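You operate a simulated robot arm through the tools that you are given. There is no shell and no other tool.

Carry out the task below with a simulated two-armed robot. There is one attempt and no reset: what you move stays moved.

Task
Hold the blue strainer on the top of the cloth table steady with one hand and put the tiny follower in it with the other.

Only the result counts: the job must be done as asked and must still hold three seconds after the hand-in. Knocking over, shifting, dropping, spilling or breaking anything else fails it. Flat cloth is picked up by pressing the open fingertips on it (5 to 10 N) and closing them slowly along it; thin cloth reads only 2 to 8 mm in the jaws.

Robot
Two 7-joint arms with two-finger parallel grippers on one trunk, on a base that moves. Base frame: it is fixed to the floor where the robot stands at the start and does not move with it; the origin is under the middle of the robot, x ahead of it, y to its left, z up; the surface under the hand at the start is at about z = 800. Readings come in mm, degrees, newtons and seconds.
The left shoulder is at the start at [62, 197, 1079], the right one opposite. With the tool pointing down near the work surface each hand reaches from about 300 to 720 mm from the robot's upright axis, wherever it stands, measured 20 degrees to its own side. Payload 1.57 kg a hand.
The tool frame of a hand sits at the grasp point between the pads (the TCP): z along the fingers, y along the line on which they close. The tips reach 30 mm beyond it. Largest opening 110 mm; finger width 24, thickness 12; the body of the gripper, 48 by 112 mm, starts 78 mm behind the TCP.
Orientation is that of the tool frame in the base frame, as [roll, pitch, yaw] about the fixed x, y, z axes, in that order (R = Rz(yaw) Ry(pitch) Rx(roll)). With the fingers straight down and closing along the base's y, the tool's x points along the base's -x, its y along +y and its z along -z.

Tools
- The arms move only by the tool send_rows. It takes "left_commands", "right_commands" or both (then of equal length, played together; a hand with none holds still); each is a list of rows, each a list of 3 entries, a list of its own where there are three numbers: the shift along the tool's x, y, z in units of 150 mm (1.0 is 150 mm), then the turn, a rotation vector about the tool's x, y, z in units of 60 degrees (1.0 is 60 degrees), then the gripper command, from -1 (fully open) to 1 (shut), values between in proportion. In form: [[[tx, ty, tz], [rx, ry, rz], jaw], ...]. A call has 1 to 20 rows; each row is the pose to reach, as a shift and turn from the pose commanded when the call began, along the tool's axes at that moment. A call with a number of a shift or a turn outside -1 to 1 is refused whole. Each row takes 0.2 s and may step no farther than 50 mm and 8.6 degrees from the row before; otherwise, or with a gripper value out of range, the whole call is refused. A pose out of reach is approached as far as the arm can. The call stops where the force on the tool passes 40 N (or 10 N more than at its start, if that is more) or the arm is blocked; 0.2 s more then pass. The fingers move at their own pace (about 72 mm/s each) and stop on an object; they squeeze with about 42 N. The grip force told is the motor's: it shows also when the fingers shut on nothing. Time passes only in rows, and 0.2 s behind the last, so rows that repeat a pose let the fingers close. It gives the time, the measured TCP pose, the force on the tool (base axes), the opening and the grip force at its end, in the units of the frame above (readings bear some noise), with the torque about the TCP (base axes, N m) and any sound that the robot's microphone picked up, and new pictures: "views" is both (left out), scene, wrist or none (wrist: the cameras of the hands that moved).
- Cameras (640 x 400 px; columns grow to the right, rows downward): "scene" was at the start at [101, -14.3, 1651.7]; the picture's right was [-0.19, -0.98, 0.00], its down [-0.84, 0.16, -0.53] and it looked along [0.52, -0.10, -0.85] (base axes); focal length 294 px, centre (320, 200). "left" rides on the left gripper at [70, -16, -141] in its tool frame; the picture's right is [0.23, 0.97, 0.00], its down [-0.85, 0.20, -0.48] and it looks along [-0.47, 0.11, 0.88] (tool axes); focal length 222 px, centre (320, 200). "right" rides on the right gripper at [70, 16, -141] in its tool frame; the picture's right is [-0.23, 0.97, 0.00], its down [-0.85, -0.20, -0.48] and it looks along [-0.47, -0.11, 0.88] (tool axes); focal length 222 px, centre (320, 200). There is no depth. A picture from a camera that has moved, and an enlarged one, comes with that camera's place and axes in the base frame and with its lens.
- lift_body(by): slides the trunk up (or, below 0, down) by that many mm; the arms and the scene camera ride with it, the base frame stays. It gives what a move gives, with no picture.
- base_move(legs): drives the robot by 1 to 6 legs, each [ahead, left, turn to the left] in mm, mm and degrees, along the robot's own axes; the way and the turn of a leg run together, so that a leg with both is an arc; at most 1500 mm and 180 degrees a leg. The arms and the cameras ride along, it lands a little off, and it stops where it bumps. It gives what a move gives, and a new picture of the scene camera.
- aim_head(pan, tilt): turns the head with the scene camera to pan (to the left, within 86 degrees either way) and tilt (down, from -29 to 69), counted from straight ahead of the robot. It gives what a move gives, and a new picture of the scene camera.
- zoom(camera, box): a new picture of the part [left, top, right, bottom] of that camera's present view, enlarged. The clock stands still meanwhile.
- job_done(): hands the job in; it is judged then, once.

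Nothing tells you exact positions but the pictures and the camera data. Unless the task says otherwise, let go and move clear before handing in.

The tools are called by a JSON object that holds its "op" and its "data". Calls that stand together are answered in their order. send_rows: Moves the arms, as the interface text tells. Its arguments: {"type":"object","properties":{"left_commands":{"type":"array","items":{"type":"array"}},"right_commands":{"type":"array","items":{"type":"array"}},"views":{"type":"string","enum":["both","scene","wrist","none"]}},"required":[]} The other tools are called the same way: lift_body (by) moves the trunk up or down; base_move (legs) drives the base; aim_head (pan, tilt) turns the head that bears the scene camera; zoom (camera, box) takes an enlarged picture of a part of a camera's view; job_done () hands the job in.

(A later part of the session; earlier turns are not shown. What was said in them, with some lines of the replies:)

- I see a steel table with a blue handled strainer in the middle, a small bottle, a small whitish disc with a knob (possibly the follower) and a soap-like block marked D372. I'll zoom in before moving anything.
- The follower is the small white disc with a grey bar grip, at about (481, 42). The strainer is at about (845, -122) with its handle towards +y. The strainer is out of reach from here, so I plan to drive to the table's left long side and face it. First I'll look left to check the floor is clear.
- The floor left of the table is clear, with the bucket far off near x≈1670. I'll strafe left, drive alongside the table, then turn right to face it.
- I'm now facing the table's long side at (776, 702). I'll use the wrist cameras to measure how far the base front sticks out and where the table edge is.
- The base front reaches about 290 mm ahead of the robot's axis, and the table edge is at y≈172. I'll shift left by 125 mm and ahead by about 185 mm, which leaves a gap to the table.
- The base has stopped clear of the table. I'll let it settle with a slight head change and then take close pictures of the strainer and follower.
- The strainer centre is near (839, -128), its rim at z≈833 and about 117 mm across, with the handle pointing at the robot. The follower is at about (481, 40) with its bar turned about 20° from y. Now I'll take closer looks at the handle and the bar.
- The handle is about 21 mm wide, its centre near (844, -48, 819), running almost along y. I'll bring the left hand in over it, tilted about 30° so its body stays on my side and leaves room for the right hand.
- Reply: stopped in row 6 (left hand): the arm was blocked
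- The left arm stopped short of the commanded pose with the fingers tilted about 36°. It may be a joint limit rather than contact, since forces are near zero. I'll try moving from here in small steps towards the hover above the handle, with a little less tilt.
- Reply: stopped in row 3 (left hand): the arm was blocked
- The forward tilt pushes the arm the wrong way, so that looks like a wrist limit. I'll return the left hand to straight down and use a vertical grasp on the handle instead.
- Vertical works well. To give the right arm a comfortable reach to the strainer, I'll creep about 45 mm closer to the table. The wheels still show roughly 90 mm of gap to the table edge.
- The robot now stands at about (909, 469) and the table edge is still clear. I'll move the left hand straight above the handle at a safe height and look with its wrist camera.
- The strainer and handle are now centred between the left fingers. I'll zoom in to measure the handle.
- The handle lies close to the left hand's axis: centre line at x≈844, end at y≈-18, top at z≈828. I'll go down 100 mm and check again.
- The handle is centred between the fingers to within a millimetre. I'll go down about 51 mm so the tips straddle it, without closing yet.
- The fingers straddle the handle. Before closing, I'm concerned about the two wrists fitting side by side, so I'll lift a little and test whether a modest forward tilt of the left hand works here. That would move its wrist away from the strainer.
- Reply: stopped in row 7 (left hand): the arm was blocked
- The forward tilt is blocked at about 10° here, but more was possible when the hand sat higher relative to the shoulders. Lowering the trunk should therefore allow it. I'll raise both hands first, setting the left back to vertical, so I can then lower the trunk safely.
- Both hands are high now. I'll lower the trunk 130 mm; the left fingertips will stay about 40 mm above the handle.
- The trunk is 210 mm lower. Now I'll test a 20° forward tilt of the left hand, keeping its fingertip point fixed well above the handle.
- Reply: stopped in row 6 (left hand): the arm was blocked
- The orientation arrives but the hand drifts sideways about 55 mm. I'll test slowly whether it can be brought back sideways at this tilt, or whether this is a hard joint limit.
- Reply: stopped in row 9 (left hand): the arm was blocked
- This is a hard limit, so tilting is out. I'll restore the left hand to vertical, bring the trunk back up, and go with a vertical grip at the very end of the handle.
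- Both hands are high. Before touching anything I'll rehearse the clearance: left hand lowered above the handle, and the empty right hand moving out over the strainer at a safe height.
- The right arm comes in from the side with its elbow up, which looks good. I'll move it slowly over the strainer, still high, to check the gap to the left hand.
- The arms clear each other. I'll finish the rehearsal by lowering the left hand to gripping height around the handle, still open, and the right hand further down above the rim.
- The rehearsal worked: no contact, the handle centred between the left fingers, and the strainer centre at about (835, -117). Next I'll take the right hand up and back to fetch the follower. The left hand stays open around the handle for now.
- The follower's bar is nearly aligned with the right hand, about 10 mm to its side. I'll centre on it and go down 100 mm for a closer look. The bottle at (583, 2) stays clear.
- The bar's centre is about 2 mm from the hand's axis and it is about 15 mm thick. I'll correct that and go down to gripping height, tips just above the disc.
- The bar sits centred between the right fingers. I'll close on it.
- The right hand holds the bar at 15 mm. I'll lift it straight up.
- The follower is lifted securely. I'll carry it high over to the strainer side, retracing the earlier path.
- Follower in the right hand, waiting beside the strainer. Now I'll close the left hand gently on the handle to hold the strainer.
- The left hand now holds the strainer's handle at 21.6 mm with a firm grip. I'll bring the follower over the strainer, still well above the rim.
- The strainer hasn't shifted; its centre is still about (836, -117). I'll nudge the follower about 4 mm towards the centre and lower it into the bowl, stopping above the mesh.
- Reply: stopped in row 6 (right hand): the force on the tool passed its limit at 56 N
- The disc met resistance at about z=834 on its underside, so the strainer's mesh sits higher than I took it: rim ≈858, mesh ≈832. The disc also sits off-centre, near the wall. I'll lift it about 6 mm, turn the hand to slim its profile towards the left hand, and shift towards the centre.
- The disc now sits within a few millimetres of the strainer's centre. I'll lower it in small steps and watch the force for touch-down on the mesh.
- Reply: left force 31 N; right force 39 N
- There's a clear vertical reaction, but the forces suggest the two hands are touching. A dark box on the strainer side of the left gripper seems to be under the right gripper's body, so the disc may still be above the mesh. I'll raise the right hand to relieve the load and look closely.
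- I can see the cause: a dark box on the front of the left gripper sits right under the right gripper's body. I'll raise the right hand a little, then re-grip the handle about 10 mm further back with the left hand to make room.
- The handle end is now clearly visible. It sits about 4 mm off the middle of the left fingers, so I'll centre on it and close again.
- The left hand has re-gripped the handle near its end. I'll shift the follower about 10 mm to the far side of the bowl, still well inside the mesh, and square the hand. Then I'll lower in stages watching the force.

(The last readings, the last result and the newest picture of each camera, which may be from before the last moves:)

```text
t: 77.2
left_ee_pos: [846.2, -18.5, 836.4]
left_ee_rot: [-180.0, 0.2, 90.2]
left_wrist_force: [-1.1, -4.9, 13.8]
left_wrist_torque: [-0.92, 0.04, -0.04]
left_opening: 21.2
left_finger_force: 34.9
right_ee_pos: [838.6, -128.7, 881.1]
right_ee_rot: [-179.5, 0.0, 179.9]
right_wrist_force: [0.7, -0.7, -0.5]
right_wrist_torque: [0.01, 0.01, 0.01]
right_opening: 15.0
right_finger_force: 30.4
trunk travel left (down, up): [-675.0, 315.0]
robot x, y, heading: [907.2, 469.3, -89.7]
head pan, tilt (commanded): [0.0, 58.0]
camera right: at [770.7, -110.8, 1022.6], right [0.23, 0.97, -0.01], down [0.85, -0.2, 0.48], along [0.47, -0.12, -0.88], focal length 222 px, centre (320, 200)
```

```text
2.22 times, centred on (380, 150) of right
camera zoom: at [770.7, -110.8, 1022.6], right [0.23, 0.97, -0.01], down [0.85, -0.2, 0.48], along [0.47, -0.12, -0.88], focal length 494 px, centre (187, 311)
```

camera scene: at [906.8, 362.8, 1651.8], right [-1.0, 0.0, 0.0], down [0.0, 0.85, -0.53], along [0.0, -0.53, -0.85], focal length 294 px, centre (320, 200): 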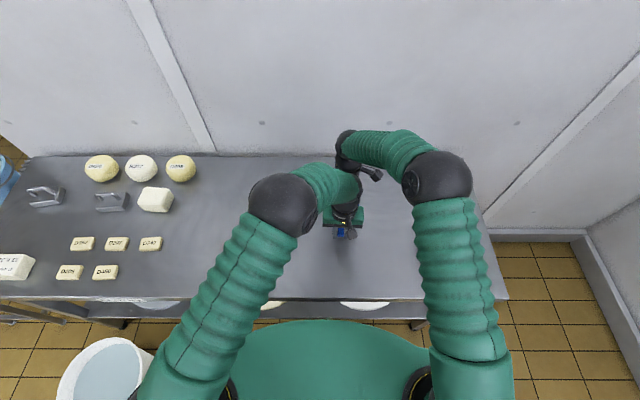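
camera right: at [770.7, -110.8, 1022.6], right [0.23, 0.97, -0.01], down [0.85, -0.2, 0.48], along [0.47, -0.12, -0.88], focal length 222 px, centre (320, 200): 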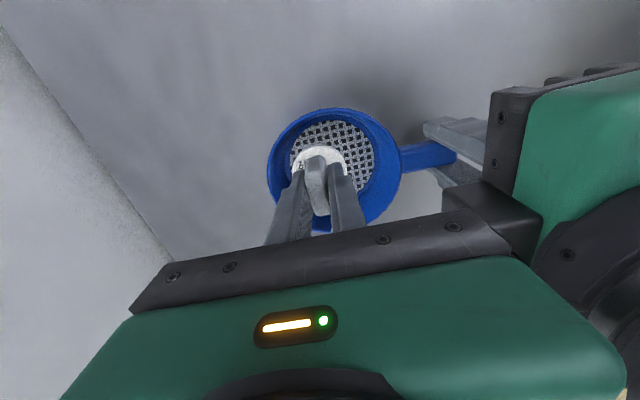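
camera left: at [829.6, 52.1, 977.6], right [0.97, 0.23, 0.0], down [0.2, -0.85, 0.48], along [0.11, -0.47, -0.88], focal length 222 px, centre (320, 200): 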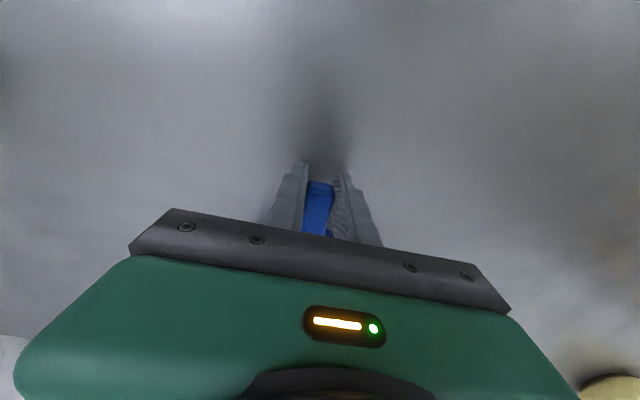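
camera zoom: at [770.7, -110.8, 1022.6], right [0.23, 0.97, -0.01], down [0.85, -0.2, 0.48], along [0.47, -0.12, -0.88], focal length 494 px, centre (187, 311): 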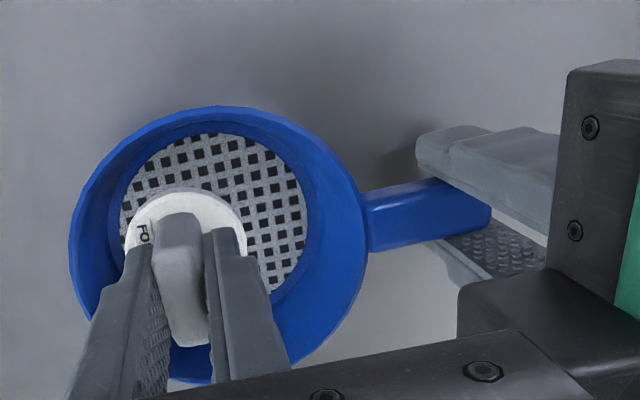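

The disc is 11 mm from the bowl's centre, with room to spare inside the mesh, and the right hand reads no contact. I'll keep lowering in small steps.

{"op": "send_rows", "data": {"right_commands": [[[0, 0, 0.013], [0, 0, 0], 1], [[0, 0, 0.027], [0, 0, 0], 1], [[0, 0, 0.04], [0, 0, 0], 1], [[0, 0, 0.053], [0, 0, 0], 1], [[0, 0, 0.053], [0, 0, 0], 1]], "views": "none"}}

```text
t: 78.4
left_ee_pos: [847.0, -18.4, 834.4]
left_ee_rot: [179.9, 0.1, 90.2]
left_wrist_force: [-0.4, -2.5, 14.2]
left_wrist_torque: [-0.87, 0.01, -0.01]
left_opening: 21.3
left_finger_force: 35.2
right_ee_pos: [840.5, -128.3, 873.9]
right_ee_rot: [-179.6, 0.1, 180.0]
right_wrist_force: [0.3, -0.3, 0.0]
right_wrist_torque: [-0.02, 0.0, 0.0]
right_opening: 15.0
right_finger_force: 31.4
trunk travel left (down, up): [-675.0, 315.0]
robot x, y, heading: [907.8, 467.5, -89.7]
head pan, tilt (commanded): [0.0, 58.0]
```

The right hand is below the earlier contact height with no force, so it was indeed the two hands touching. Continuing down.

{"op": "send_rows", "data": {"right_commands": [[[0, 0, 0.013], [0, 0, 0], 1], [[0, 0, 0.027], [0, 0, 0], 1], [[0, 0, 0.04], [0, 0, 0], 1], [[0, 0, 0.053], [0, 0, 0], 1], [[0, 0, 0.053], [0, 0, 0], 1]], "views": "wrist"}}

{"op": "zoom", "data": {"camera": "right", "box": [240, 60, 520, 240]}}

```text
t: 79.6
left_ee_pos: [847.4, -17.7, 836.9]
left_ee_rot: [179.9, 0.1, 90.2]
left_wrist_force: [-0.5, -0.4, 10.7]
left_wrist_torque: [-0.56, 0.0, -0.02]
left_opening: 21.4
left_finger_force: 34.6
right_ee_pos: [839.2, -128.8, 864.9]
right_ee_rot: [-179.6, 0.0, 180.0]
right_wrist_force: [0.7, -1.0, -0.6]
right_wrist_torque: [0.0, 0.01, -0.04]
right_opening: 15.1
right_finger_force: 31.0
trunk travel left (down, up): [-675.0, 315.0]
robot x, y, heading: [905.3, 464.3, -89.8]
head pan, tilt (commanded): [0.0, 58.0]
camera right: at [770.4, -111.2, 1007.0], right [0.23, 0.97, -0.01], down [0.85, -0.2, 0.48], along [0.47, -0.12, -0.88], focal length 222 px, centre (320, 200)
```

right: 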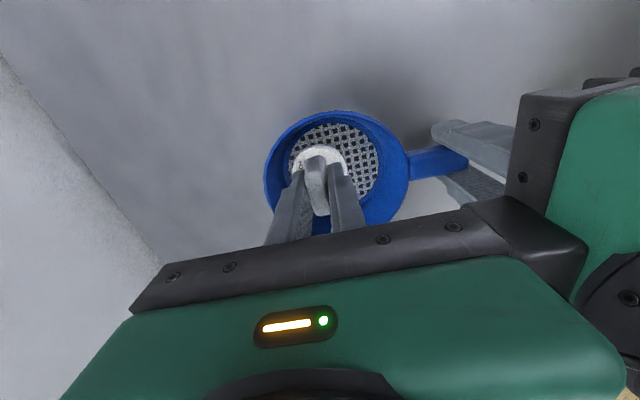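

```text
2.22 times, centred on (380, 150) of right
camera zoom: at [770.4, -111.2, 1007.0], right [0.23, 0.97, -0.01], down [0.85, -0.2, 0.48], along [0.47, -0.12, -0.88], focal length 494 px, centre (187, 311)
```

zoom: 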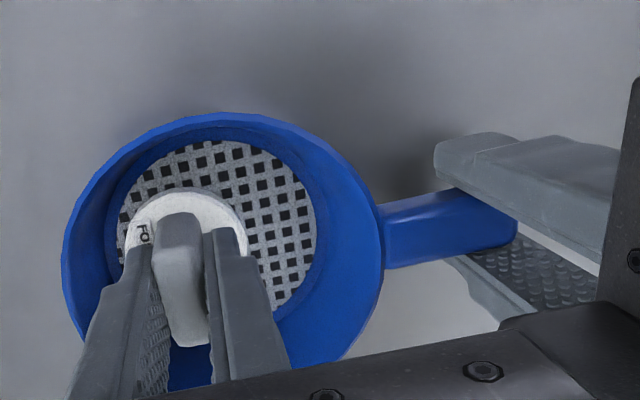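

{"op": "send_rows", "data": {"right_commands": [[[-0.013, 0, 0], [0, 0, 0], 1], [[-0.025, 0, 0.013], [0, 0, 0], 1], [[-0.025, 0, 0.027], [0, 0, 0], 1], [[-0.025, 0, 0.04], [0, 0, 0], 1], [[-0.025, 0, 0.04], [0, 0, 0], 1]], "views": "wrist"}}

{"op": "zoom", "data": {"camera": "right", "box": [240, 60, 520, 240]}}

```text
t: 80.8
left_ee_pos: [848.6, -18.1, 836.0]
left_ee_rot: [179.9, 0.1, 90.3]
left_wrist_force: [0.7, 1.8, 6.4]
left_wrist_torque: [-0.29, 0.01, 0.01]
left_opening: 21.4
left_finger_force: 34.7
right_ee_pos: [842.6, -129.2, 858.6]
right_ee_rot: [-179.5, 0.1, -180.0]
right_wrist_force: [0.3, 0.4, -1.0]
right_wrist_torque: [0.0, 0.0, 0.0]
right_opening: 15.2
right_finger_force: 31.1
trunk travel left (down, up): [-675.0, 315.0]
robot x, y, heading: [903.3, 470.0, -89.9]
head pan, tilt (commanded): [0.0, 58.0]
camera right: at [774.2, -111.5, 1000.4], right [0.23, 0.97, -0.01], down [0.85, -0.2, 0.48], along [0.47, -0.12, -0.88], focal length 222 px, centre (320, 200)
```

right: 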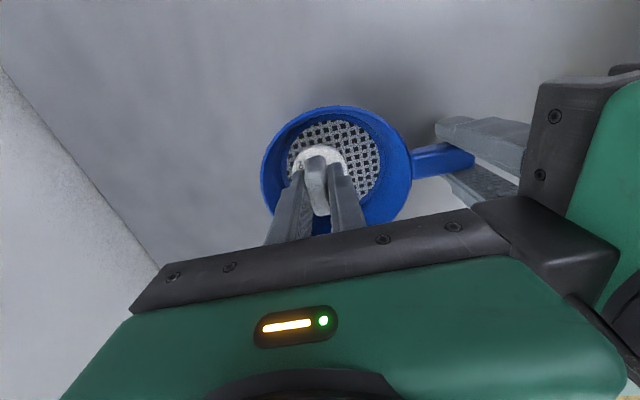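

```text
2.22 times, centred on (380, 150) of right
camera zoom: at [774.2, -111.5, 1000.4], right [0.23, 0.97, -0.01], down [0.85, -0.2, 0.48], along [0.47, -0.12, -0.88], focal length 494 px, centre (187, 311)
```

zoom: 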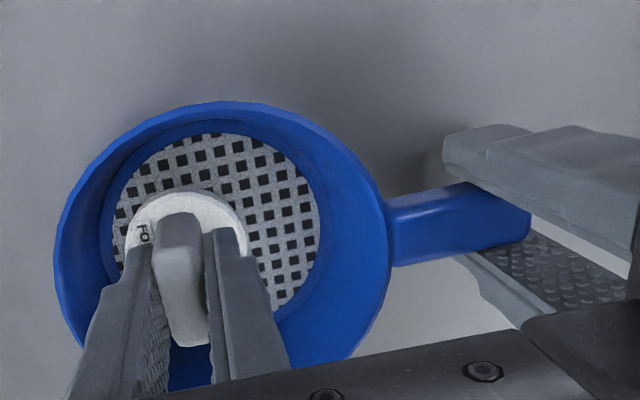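

{"op": "send_rows", "data": {"right_commands": [[[0, 0, 0.01], [0, 0, 0], 1], [[0, 0, 0.02], [0, 0, 0], 1], [[0, 0, 0.03], [0, 0, 0], 1], [[0, 0, 0.03], [0, 0, 0], 1]], "views": "none"}}

```text
t: 81.8
left_ee_pos: [847.2, -17.2, 836.2]
left_ee_rot: [179.8, 0.1, 90.2]
left_wrist_force: [-0.4, 2.0, 4.5]
left_wrist_torque: [-0.17, 0.02, 0.02]
left_opening: 21.6
left_finger_force: 34.5
right_ee_pos: [842.7, -129.9, 855.1]
right_ee_rot: [-179.6, 0.1, 180.0]
right_wrist_force: [0.0, 0.2, 0.0]
right_wrist_torque: [-0.01, 0.02, -0.01]
right_opening: 15.0
right_finger_force: 31.2
trunk travel left (down, up): [-675.0, 315.0]
robot x, y, heading: [908.2, 469.2, -89.8]
head pan, tilt (commanded): [0.0, 58.0]
```

{"op": "send_rows", "data": {"right_commands": [[[0, 0, 0.01], [0, 0, 0], 1], [[0, 0, 0.02], [0, 0, 0], 1], [[0, 0, 0.03], [0, 0, 0], 1], [[0, 0, 0.03], [0, 0, 0], 1]], "views": "wrist"}}

{"op": "zoom", "data": {"camera": "right", "box": [240, 60, 520, 240]}}

```text
t: 82.8
left_ee_pos: [847.9, -18.0, 836.4]
left_ee_rot: [179.8, 0.1, 90.3]
left_wrist_force: [0.0, 1.5, 2.6]
left_wrist_torque: [-0.09, 0.02, -0.02]
left_opening: 21.4
left_finger_force: 34.8
right_ee_pos: [843.8, -129.9, 850.4]
right_ee_rot: [-179.6, 0.0, -180.0]
right_wrist_force: [0.7, 0.6, -0.3]
right_wrist_torque: [0.0, -0.03, 0.03]
right_opening: 14.9
right_finger_force: 31.0
trunk travel left (down, up): [-675.0, 315.0]
robot x, y, heading: [906.8, 470.0, -89.8]
head pan, tilt (commanded): [0.0, 58.0]
camera right: at [774.3, -112.2, 991.5], right [0.23, 0.97, -0.01], down [0.85, -0.2, 0.48], along [0.47, -0.11, -0.88], focal length 222 px, centre (320, 200)
```

right: 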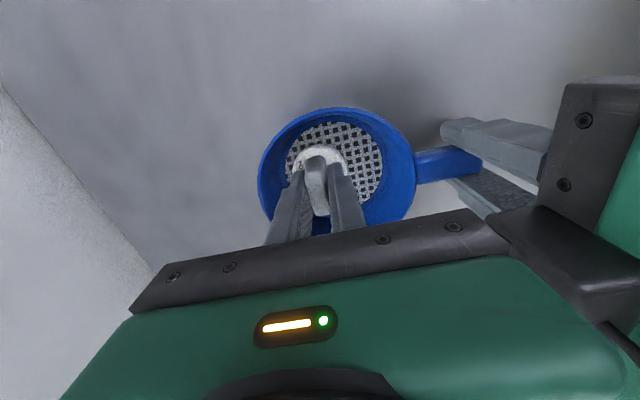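

```text
2.22 times, centred on (380, 150) of right
camera zoom: at [774.3, -112.2, 991.5], right [0.23, 0.97, -0.01], down [0.85, -0.2, 0.48], along [0.47, -0.11, -0.88], focal length 494 px, centre (187, 311)
```

zoom: 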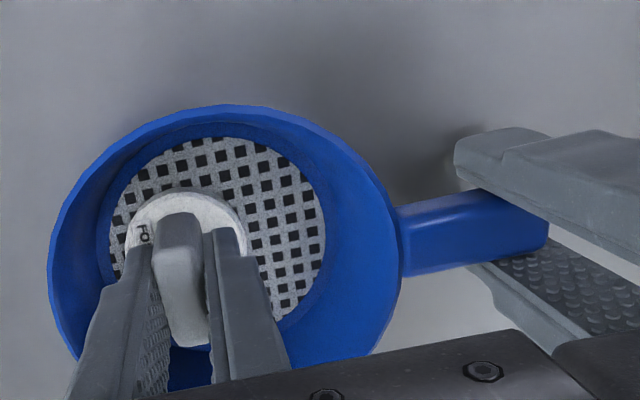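

No contact yet with the disc's underside at about z=807. I'll continue in 1–2 mm steps.

{"op": "send_rows", "data": {"right_commands": [[[0, 0, 0.007], [0, 0, 0], 1], [[0, 0, 0.014], [0, 0, 0], 1], [[0, 0, 0.014], [0, 0, 0], 1]], "views": "none"}}

```text
t: 83.6
left_ee_pos: [846.7, -18.0, 835.4]
left_ee_rot: [180.0, 0.1, 90.2]
left_wrist_force: [-0.1, -2.6, -1.1]
left_wrist_torque: [0.64, 0.09, -0.05]
left_opening: 21.5
left_finger_force: 35.0
right_ee_pos: [844.2, -130.5, 847.7]
right_ee_rot: [-179.5, 0.0, 180.0]
right_wrist_force: [0.7, 2.5, 8.8]
right_wrist_torque: [0.0, -0.09, 0.05]
right_opening: 15.4
right_finger_force: 31.2
trunk travel left (down, up): [-675.0, 315.0]
robot x, y, heading: [907.8, 464.9, -89.7]
head pan, tilt (commanded): [0.0, 58.0]
```

The disc has touched down on the mesh: 8.8 N upward with its underside at about z=805. I'll ease off slightly and open the fingers just enough to free the bar.

{"op": "send_rows", "data": {"right_commands": [[[0, 0, -0.004], [0, 0, 0], 1], [[0, 0, -0.004], [0, 0, 0], 0.65], [[0, 0, -0.004], [0, 0, 0], 0.55], [[0, 0, -0.004], [0, 0, 0], 0.53], [[0, 0, -0.004], [0, 0, 0], 0.53]], "views": "wrist"}}

{"op": "zoom", "data": {"camera": "right", "box": [240, 60, 520, 240]}}

```text
t: 84.8
left_ee_pos: [846.7, -18.2, 835.4]
left_ee_rot: [179.9, 0.1, 90.1]
left_wrist_force: [-0.2, 1.1, 3.0]
left_wrist_torque: [-0.06, 0.01, -0.01]
left_opening: 21.4
left_finger_force: 34.1
right_ee_pos: [843.8, -129.2, 848.7]
right_ee_rot: [-179.6, 0.1, -180.0]
right_wrist_force: [0.3, 0.4, 0.0]
right_wrist_torque: [0.02, 0.0, -0.03]
right_opening: 25.8
right_finger_force: 0.0
trunk travel left (down, up): [-675.0, 315.0]
robot x, y, heading: [907.5, 467.0, -90.0]
head pan, tilt (commanded): [0.0, 58.0]
camera right: at [774.6, -111.7, 990.5], right [0.23, 0.97, -0.01], down [0.85, -0.2, 0.48], along [0.47, -0.11, -0.88], focal length 222 px, centre (320, 200)
```

right: 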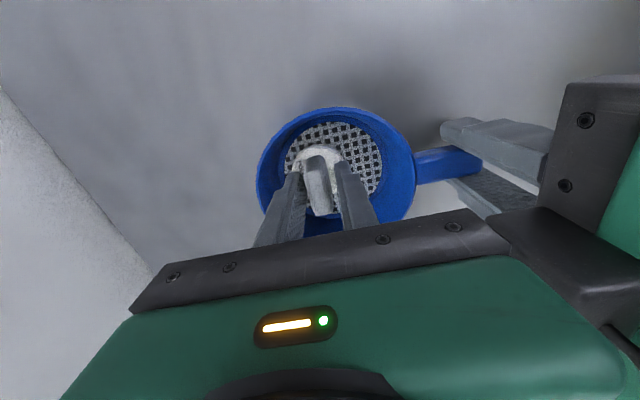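

```text
2.22 times, centred on (380, 150) of right
camera zoom: at [774.6, -111.7, 990.5], right [0.23, 0.97, -0.01], down [0.85, -0.2, 0.48], along [0.47, -0.11, -0.88], focal length 494 px, centre (187, 311)
```

zoom: 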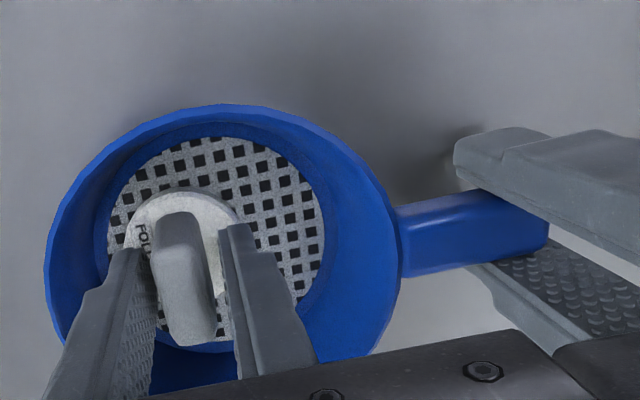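

The follower stands free on the mesh with gaps on both sides of the bar. I'll raise the right hand straight up.

{"op": "send_rows", "data": {"right_commands": [[[0, 0, -0.04], [0, 0, 0], 0.53], [[0, 0, -0.1], [0, 0, 0], 0.53], [[0, 0, -0.2], [0, 0, 0], 0.53], [[0, 0, -0.32], [0, 0, 0], 0.53], [[0, 0, -0.45], [0, 0, 0], 0.53], [[0, 0, -0.6], [0, 0, 0], 0.53], [[0, 0, -0.75], [0, 0, 0], 0.53], [[0, 0, -0.75], [0, 0, 0], 0.53]], "views": "both"}}

{"op": "zoom", "data": {"camera": "right", "box": [240, 60, 520, 240]}}

```text
t: 86.6
left_ee_pos: [847.5, -19.5, 836.8]
left_ee_rot: [180.0, 0.1, 90.2]
left_wrist_force: [0.7, 0.9, 2.9]
left_wrist_torque: [-0.07, 0.05, 0.0]
left_opening: 21.3
left_finger_force: 34.9
right_ee_pos: [843.0, -129.6, 962.1]
right_ee_rot: [-179.5, 0.2, 179.9]
right_wrist_force: [0.3, -0.4, 0.2]
right_wrist_torque: [-0.02, 0.02, 0.02]
right_opening: 25.8
right_finger_force: 0.1
trunk travel left (down, up): [-675.0, 315.0]
robot x, y, heading: [908.0, 466.6, -90.0]
head pan, tilt (commanded): [0.0, 58.0]
camera scene: at [907.0, 364.1, 1651.9], right [-1.0, 0.0, 0.0], down [0.0, 0.85, -0.53], along [0.0, -0.53, -0.85], focal length 294 px, centre (320, 200)
camera right: at [773.8, -111.7, 1103.0], right [0.23, 0.97, -0.01], down [0.85, -0.2, 0.48], along [0.47, -0.11, -0.88], focal length 222 px, centre (320, 200)
```

scene: 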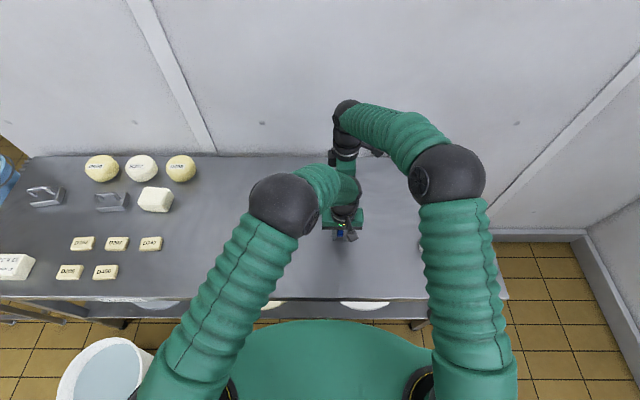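
right: 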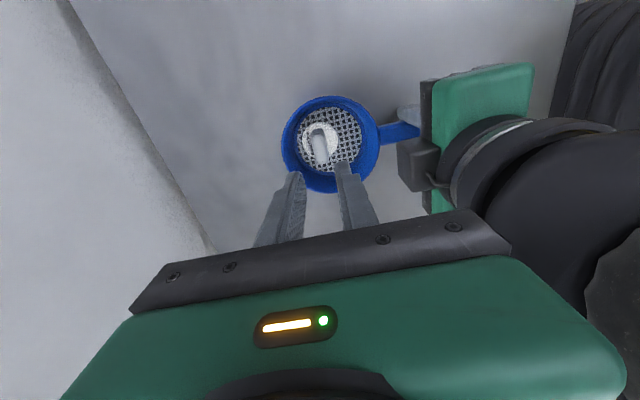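

```text
2.22 times, centred on (380, 150) of right
camera zoom: at [773.8, -111.7, 1103.0], right [0.23, 0.97, -0.01], down [0.85, -0.2, 0.48], along [0.47, -0.11, -0.88], focal length 494 px, centre (187, 311)
```

zoom: 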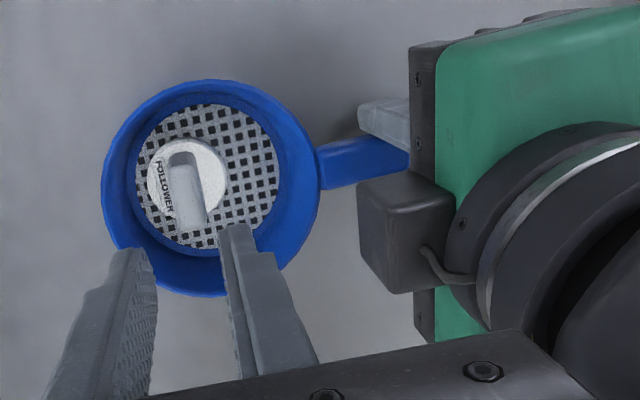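

The follower stands upright inside the strainer. I'll move the right hand away to the side, clear of everything.

{"op": "send_rows", "data": {"right_commands": [[[0.1, 0, -0.15], [0, 0, 0], 0.53], [[0.3, 0, -0.25], [0, 0, 0], 0.53], [[0.5, 0, -0.35], [0, 0, 0], 0.53], [[0.7, 0.05, -0.4], [0, 0, 0], 0.53], [[0.9, 0.1, -0.4], [0, 0, 0], 0.53], [[0.9, 0.1, -0.4], [0, 0, 0], 0.53]], "views": "both"}}

{"op": "zoom", "data": {"camera": "left", "box": [230, 80, 410, 240]}}

```text
t: 88.0
left_ee_pos: [847.1, -18.3, 836.2]
left_ee_rot: [179.9, 0.3, 90.1]
left_wrist_force: [-1.0, 0.4, 2.6]
left_wrist_torque: [-0.13, 0.08, -0.07]
left_opening: 21.2
left_finger_force: 34.6
right_ee_pos: [708.9, -115.8, 1019.6]
right_ee_rot: [-179.6, 0.1, -180.0]
right_wrist_force: [0.2, -0.3, 0.4]
right_wrist_torque: [0.02, -0.01, 0.0]
right_opening: 25.8
right_finger_force: 0.0
trunk travel left (down, up): [-675.0, 315.0]
robot x, y, heading: [906.4, 468.0, -89.9]
head pan, tilt (commanded): [0.0, 58.0]
camera scene: at [906.1, 364.3, 1651.9], right [-1.0, 0.0, 0.0], down [0.0, 0.85, -0.53], along [0.0, -0.53, -0.85], focal length 294 px, centre (320, 200)
camera right: at [638.9, -97.2, 1161.9], right [0.23, 0.97, -0.01], down [0.85, -0.2, 0.48], along [0.47, -0.11, -0.88], focal length 222 px, centre (320, 200)
```

scene: 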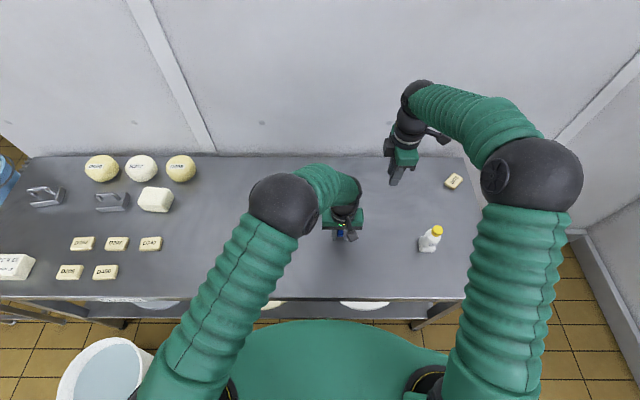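
right: 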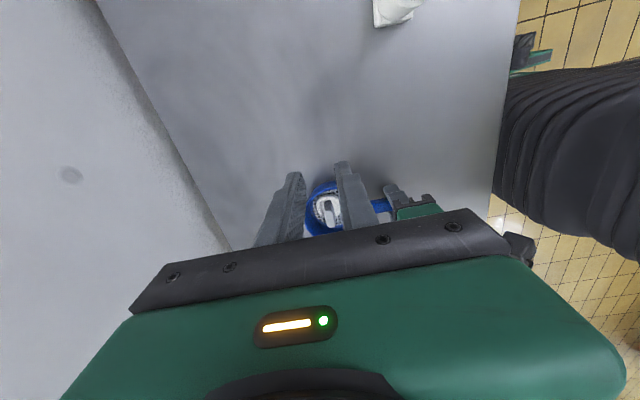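

```text
2.50 times, centred on (320, 160) of left
camera zoom: at [829.2, 52.4, 976.8], right [0.97, 0.23, 0.0], down [0.2, -0.85, 0.48], along [0.11, -0.47, -0.88], focal length 555 px, centre (320, 300)
```

zoom: 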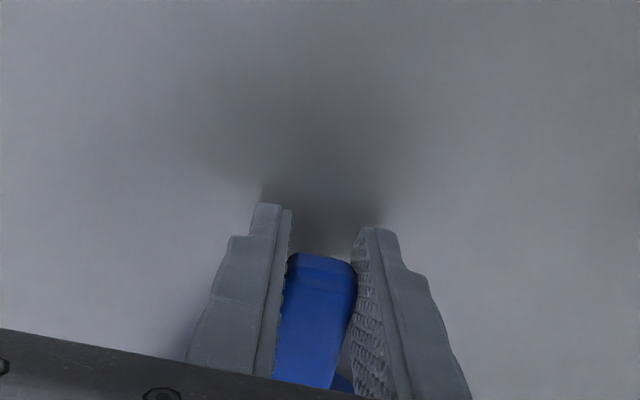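

The right hand is clear. Now I'll open the left hand gently to let go of the handle.

{"op": "send_rows", "data": {"left_commands": [[[0, 0, 0], [0, 0, 0], 0.55], [[0, 0, 0], [0, 0, 0], 0.4], [[0, 0, 0], [0, 0, 0], 0.2], [[0, 0, 0], [0, 0, 0], 0.0], [[0, 0, 0], [0, 0, 0], 0.0]], "views": "wrist"}}

{"op": "zoom", "data": {"camera": "left", "box": [230, 80, 410, 240]}}

```text
t: 89.2
left_ee_pos: [846.2, -20.1, 836.2]
left_ee_rot: [179.8, 0.1, 90.2]
left_wrist_force: [-0.5, 0.3, -0.3]
left_wrist_torque: [-0.03, -0.01, 0.02]
left_opening: 54.8
left_finger_force: 0.1
right_ee_pos: [707.6, -115.3, 1019.9]
right_ee_rot: [-179.6, 0.1, -180.0]
right_wrist_force: [-0.1, -0.1, -1.0]
right_wrist_torque: [0.03, 0.06, 0.0]
right_opening: 25.8
right_finger_force: 0.0
trunk travel left (down, up): [-675.0, 315.0]
robot x, y, heading: [906.2, 467.3, -89.8]
head pan, tilt (commanded): [0.0, 58.0]
camera left: at [829.4, 52.1, 976.6], right [0.97, 0.23, 0.0], down [0.2, -0.85, 0.48], along [0.11, -0.47, -0.88], focal length 222 px, centre (320, 200)
```

left: 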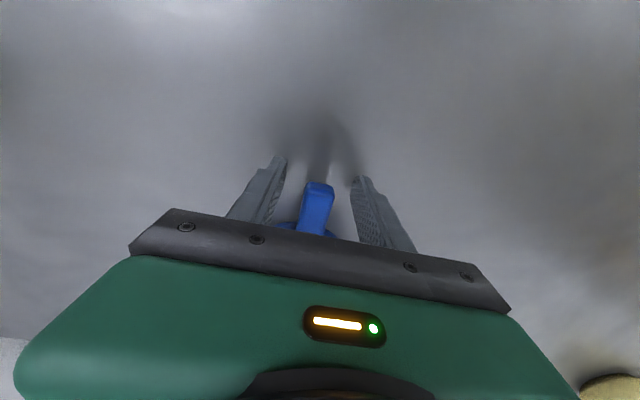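

```text
2.50 times, centred on (320, 160) of left
camera zoom: at [829.4, 52.1, 976.6], right [0.97, 0.23, 0.0], down [0.2, -0.85, 0.48], along [0.11, -0.47, -0.88], focal length 555 px, centre (320, 300)
```

zoom: 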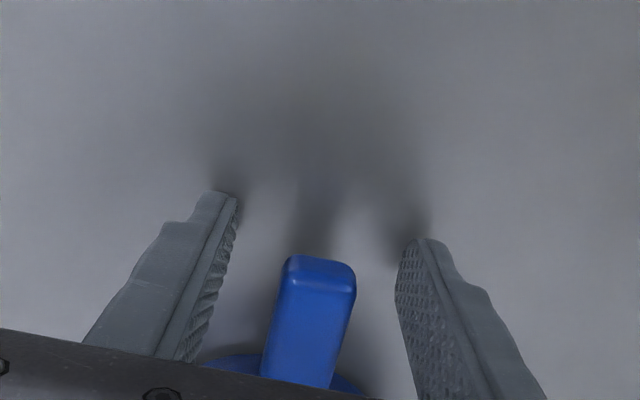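

The handle is free, with clear gaps on both sides. I'll raise the left hand straight up.

{"op": "send_rows", "data": {"left_commands": [[[0, 0, -0.1], [0, 0, 0], 0.0], [[0, 0, -0.25], [0, 0, 0], 0.0], [[0, 0, -0.45], [0, 0, 0], 0.0], [[0.0, 0, -0.65], [0, 0, 0], 0.0], [[0.05, 0.1, -0.85], [0, 0, 0], 0.0], [[0.1, 0.3, -1.0], [0, 0, 0], 0.0], [[0.1, 0.5, -1.0], [0, 0, 0], 0.0], [[0.1, 0.7, -1.0], [0, 0, 0], 0.0], [[0.1, 0.7, -1.0], [0, 0, 0], 0.0]], "views": "both"}}

{"op": "zoom", "data": {"camera": "scene", "box": [300, 170, 400, 260]}}

```text
t: 91.2
left_ee_pos: [945.7, 0.2, 988.5]
left_ee_rot: [179.9, 0.1, 89.3]
left_wrist_force: [0.7, 0.2, -0.2]
left_wrist_torque: [0.01, -0.03, 0.01]
left_opening: 54.9
left_finger_force: 0.0
right_ee_pos: [707.6, -115.3, 1021.3]
right_ee_rot: [-179.5, 0.1, -180.0]
right_wrist_force: [0.9, 0.1, 0.1]
right_wrist_torque: [0.0, -0.02, 0.02]
right_opening: 25.9
right_finger_force: 0.1
trunk travel left (down, up): [-675.0, 315.0]
robot x, y, heading: [908.9, 468.1, -89.9]
head pan, tilt (commanded): [0.0, 58.0]
camera scene: at [906.8, 364.8, 1652.0], right [-1.0, 0.0, 0.0], down [0.0, 0.85, -0.53], along [0.0, -0.53, -0.85], focal length 294 px, centre (320, 200)
camera left: at [928.8, 70.5, 1128.1], right [0.98, 0.22, 0.0], down [0.19, -0.86, 0.48], along [0.1, -0.47, -0.88], focal length 222 px, centre (320, 200)
```

scene: 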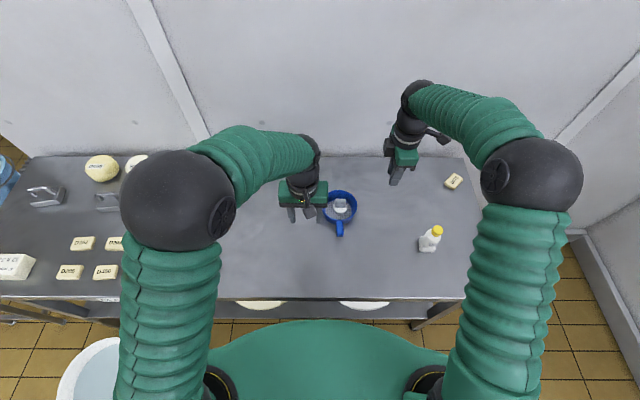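
left: 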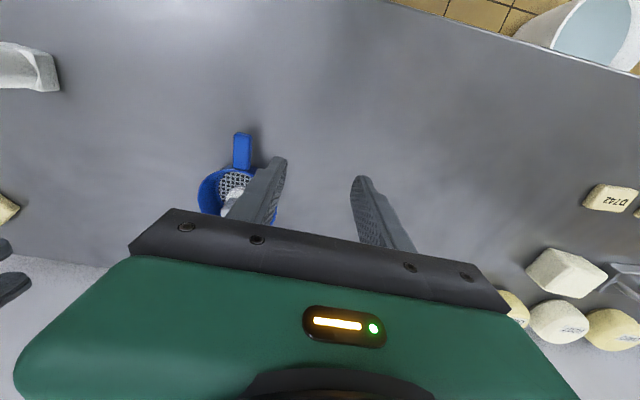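

```text
4.44 times, centred on (350, 215) of scene
camera zoom: at [906.8, 364.8, 1652.0], right [-1.0, 0.0, 0.0], down [0.0, 0.85, -0.53], along [0.0, -0.53, -0.85], focal length 1307 px, centre (187, 133)
```

zoom: 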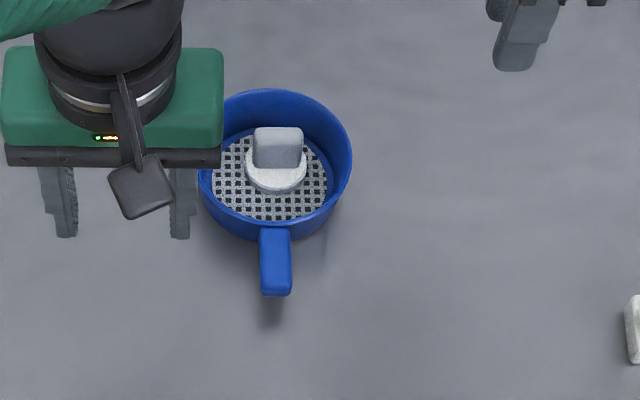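

The follower stands upright on the mesh inside the strainer. Both hands are open and clear, and the bottle, cheeses and weights are where they were. I'm handing in.

{"op": "job_done", "data": {}}

```text
The job is handed in.
```

The follower is standing upright on the mesh inside the blue strainer. I held the strainer by its handle with the left hand while the right hand set the follower down. Then I let go, moved both hands clear and handed the job in.

- **Strainer moved slightly:** it shifted by roughly 5 mm or a little more, mostly when I re-gripped the handle nearer its end.
- **Hands touched:** while I was first lowering the follower, the two grippers bumped each other twice, once at 56 N and once at about 37 N. I backed off and re-gripped further back to make room.
- **Everything else:** the bottle, cheeses and weights look undisturbed in the final pictures.
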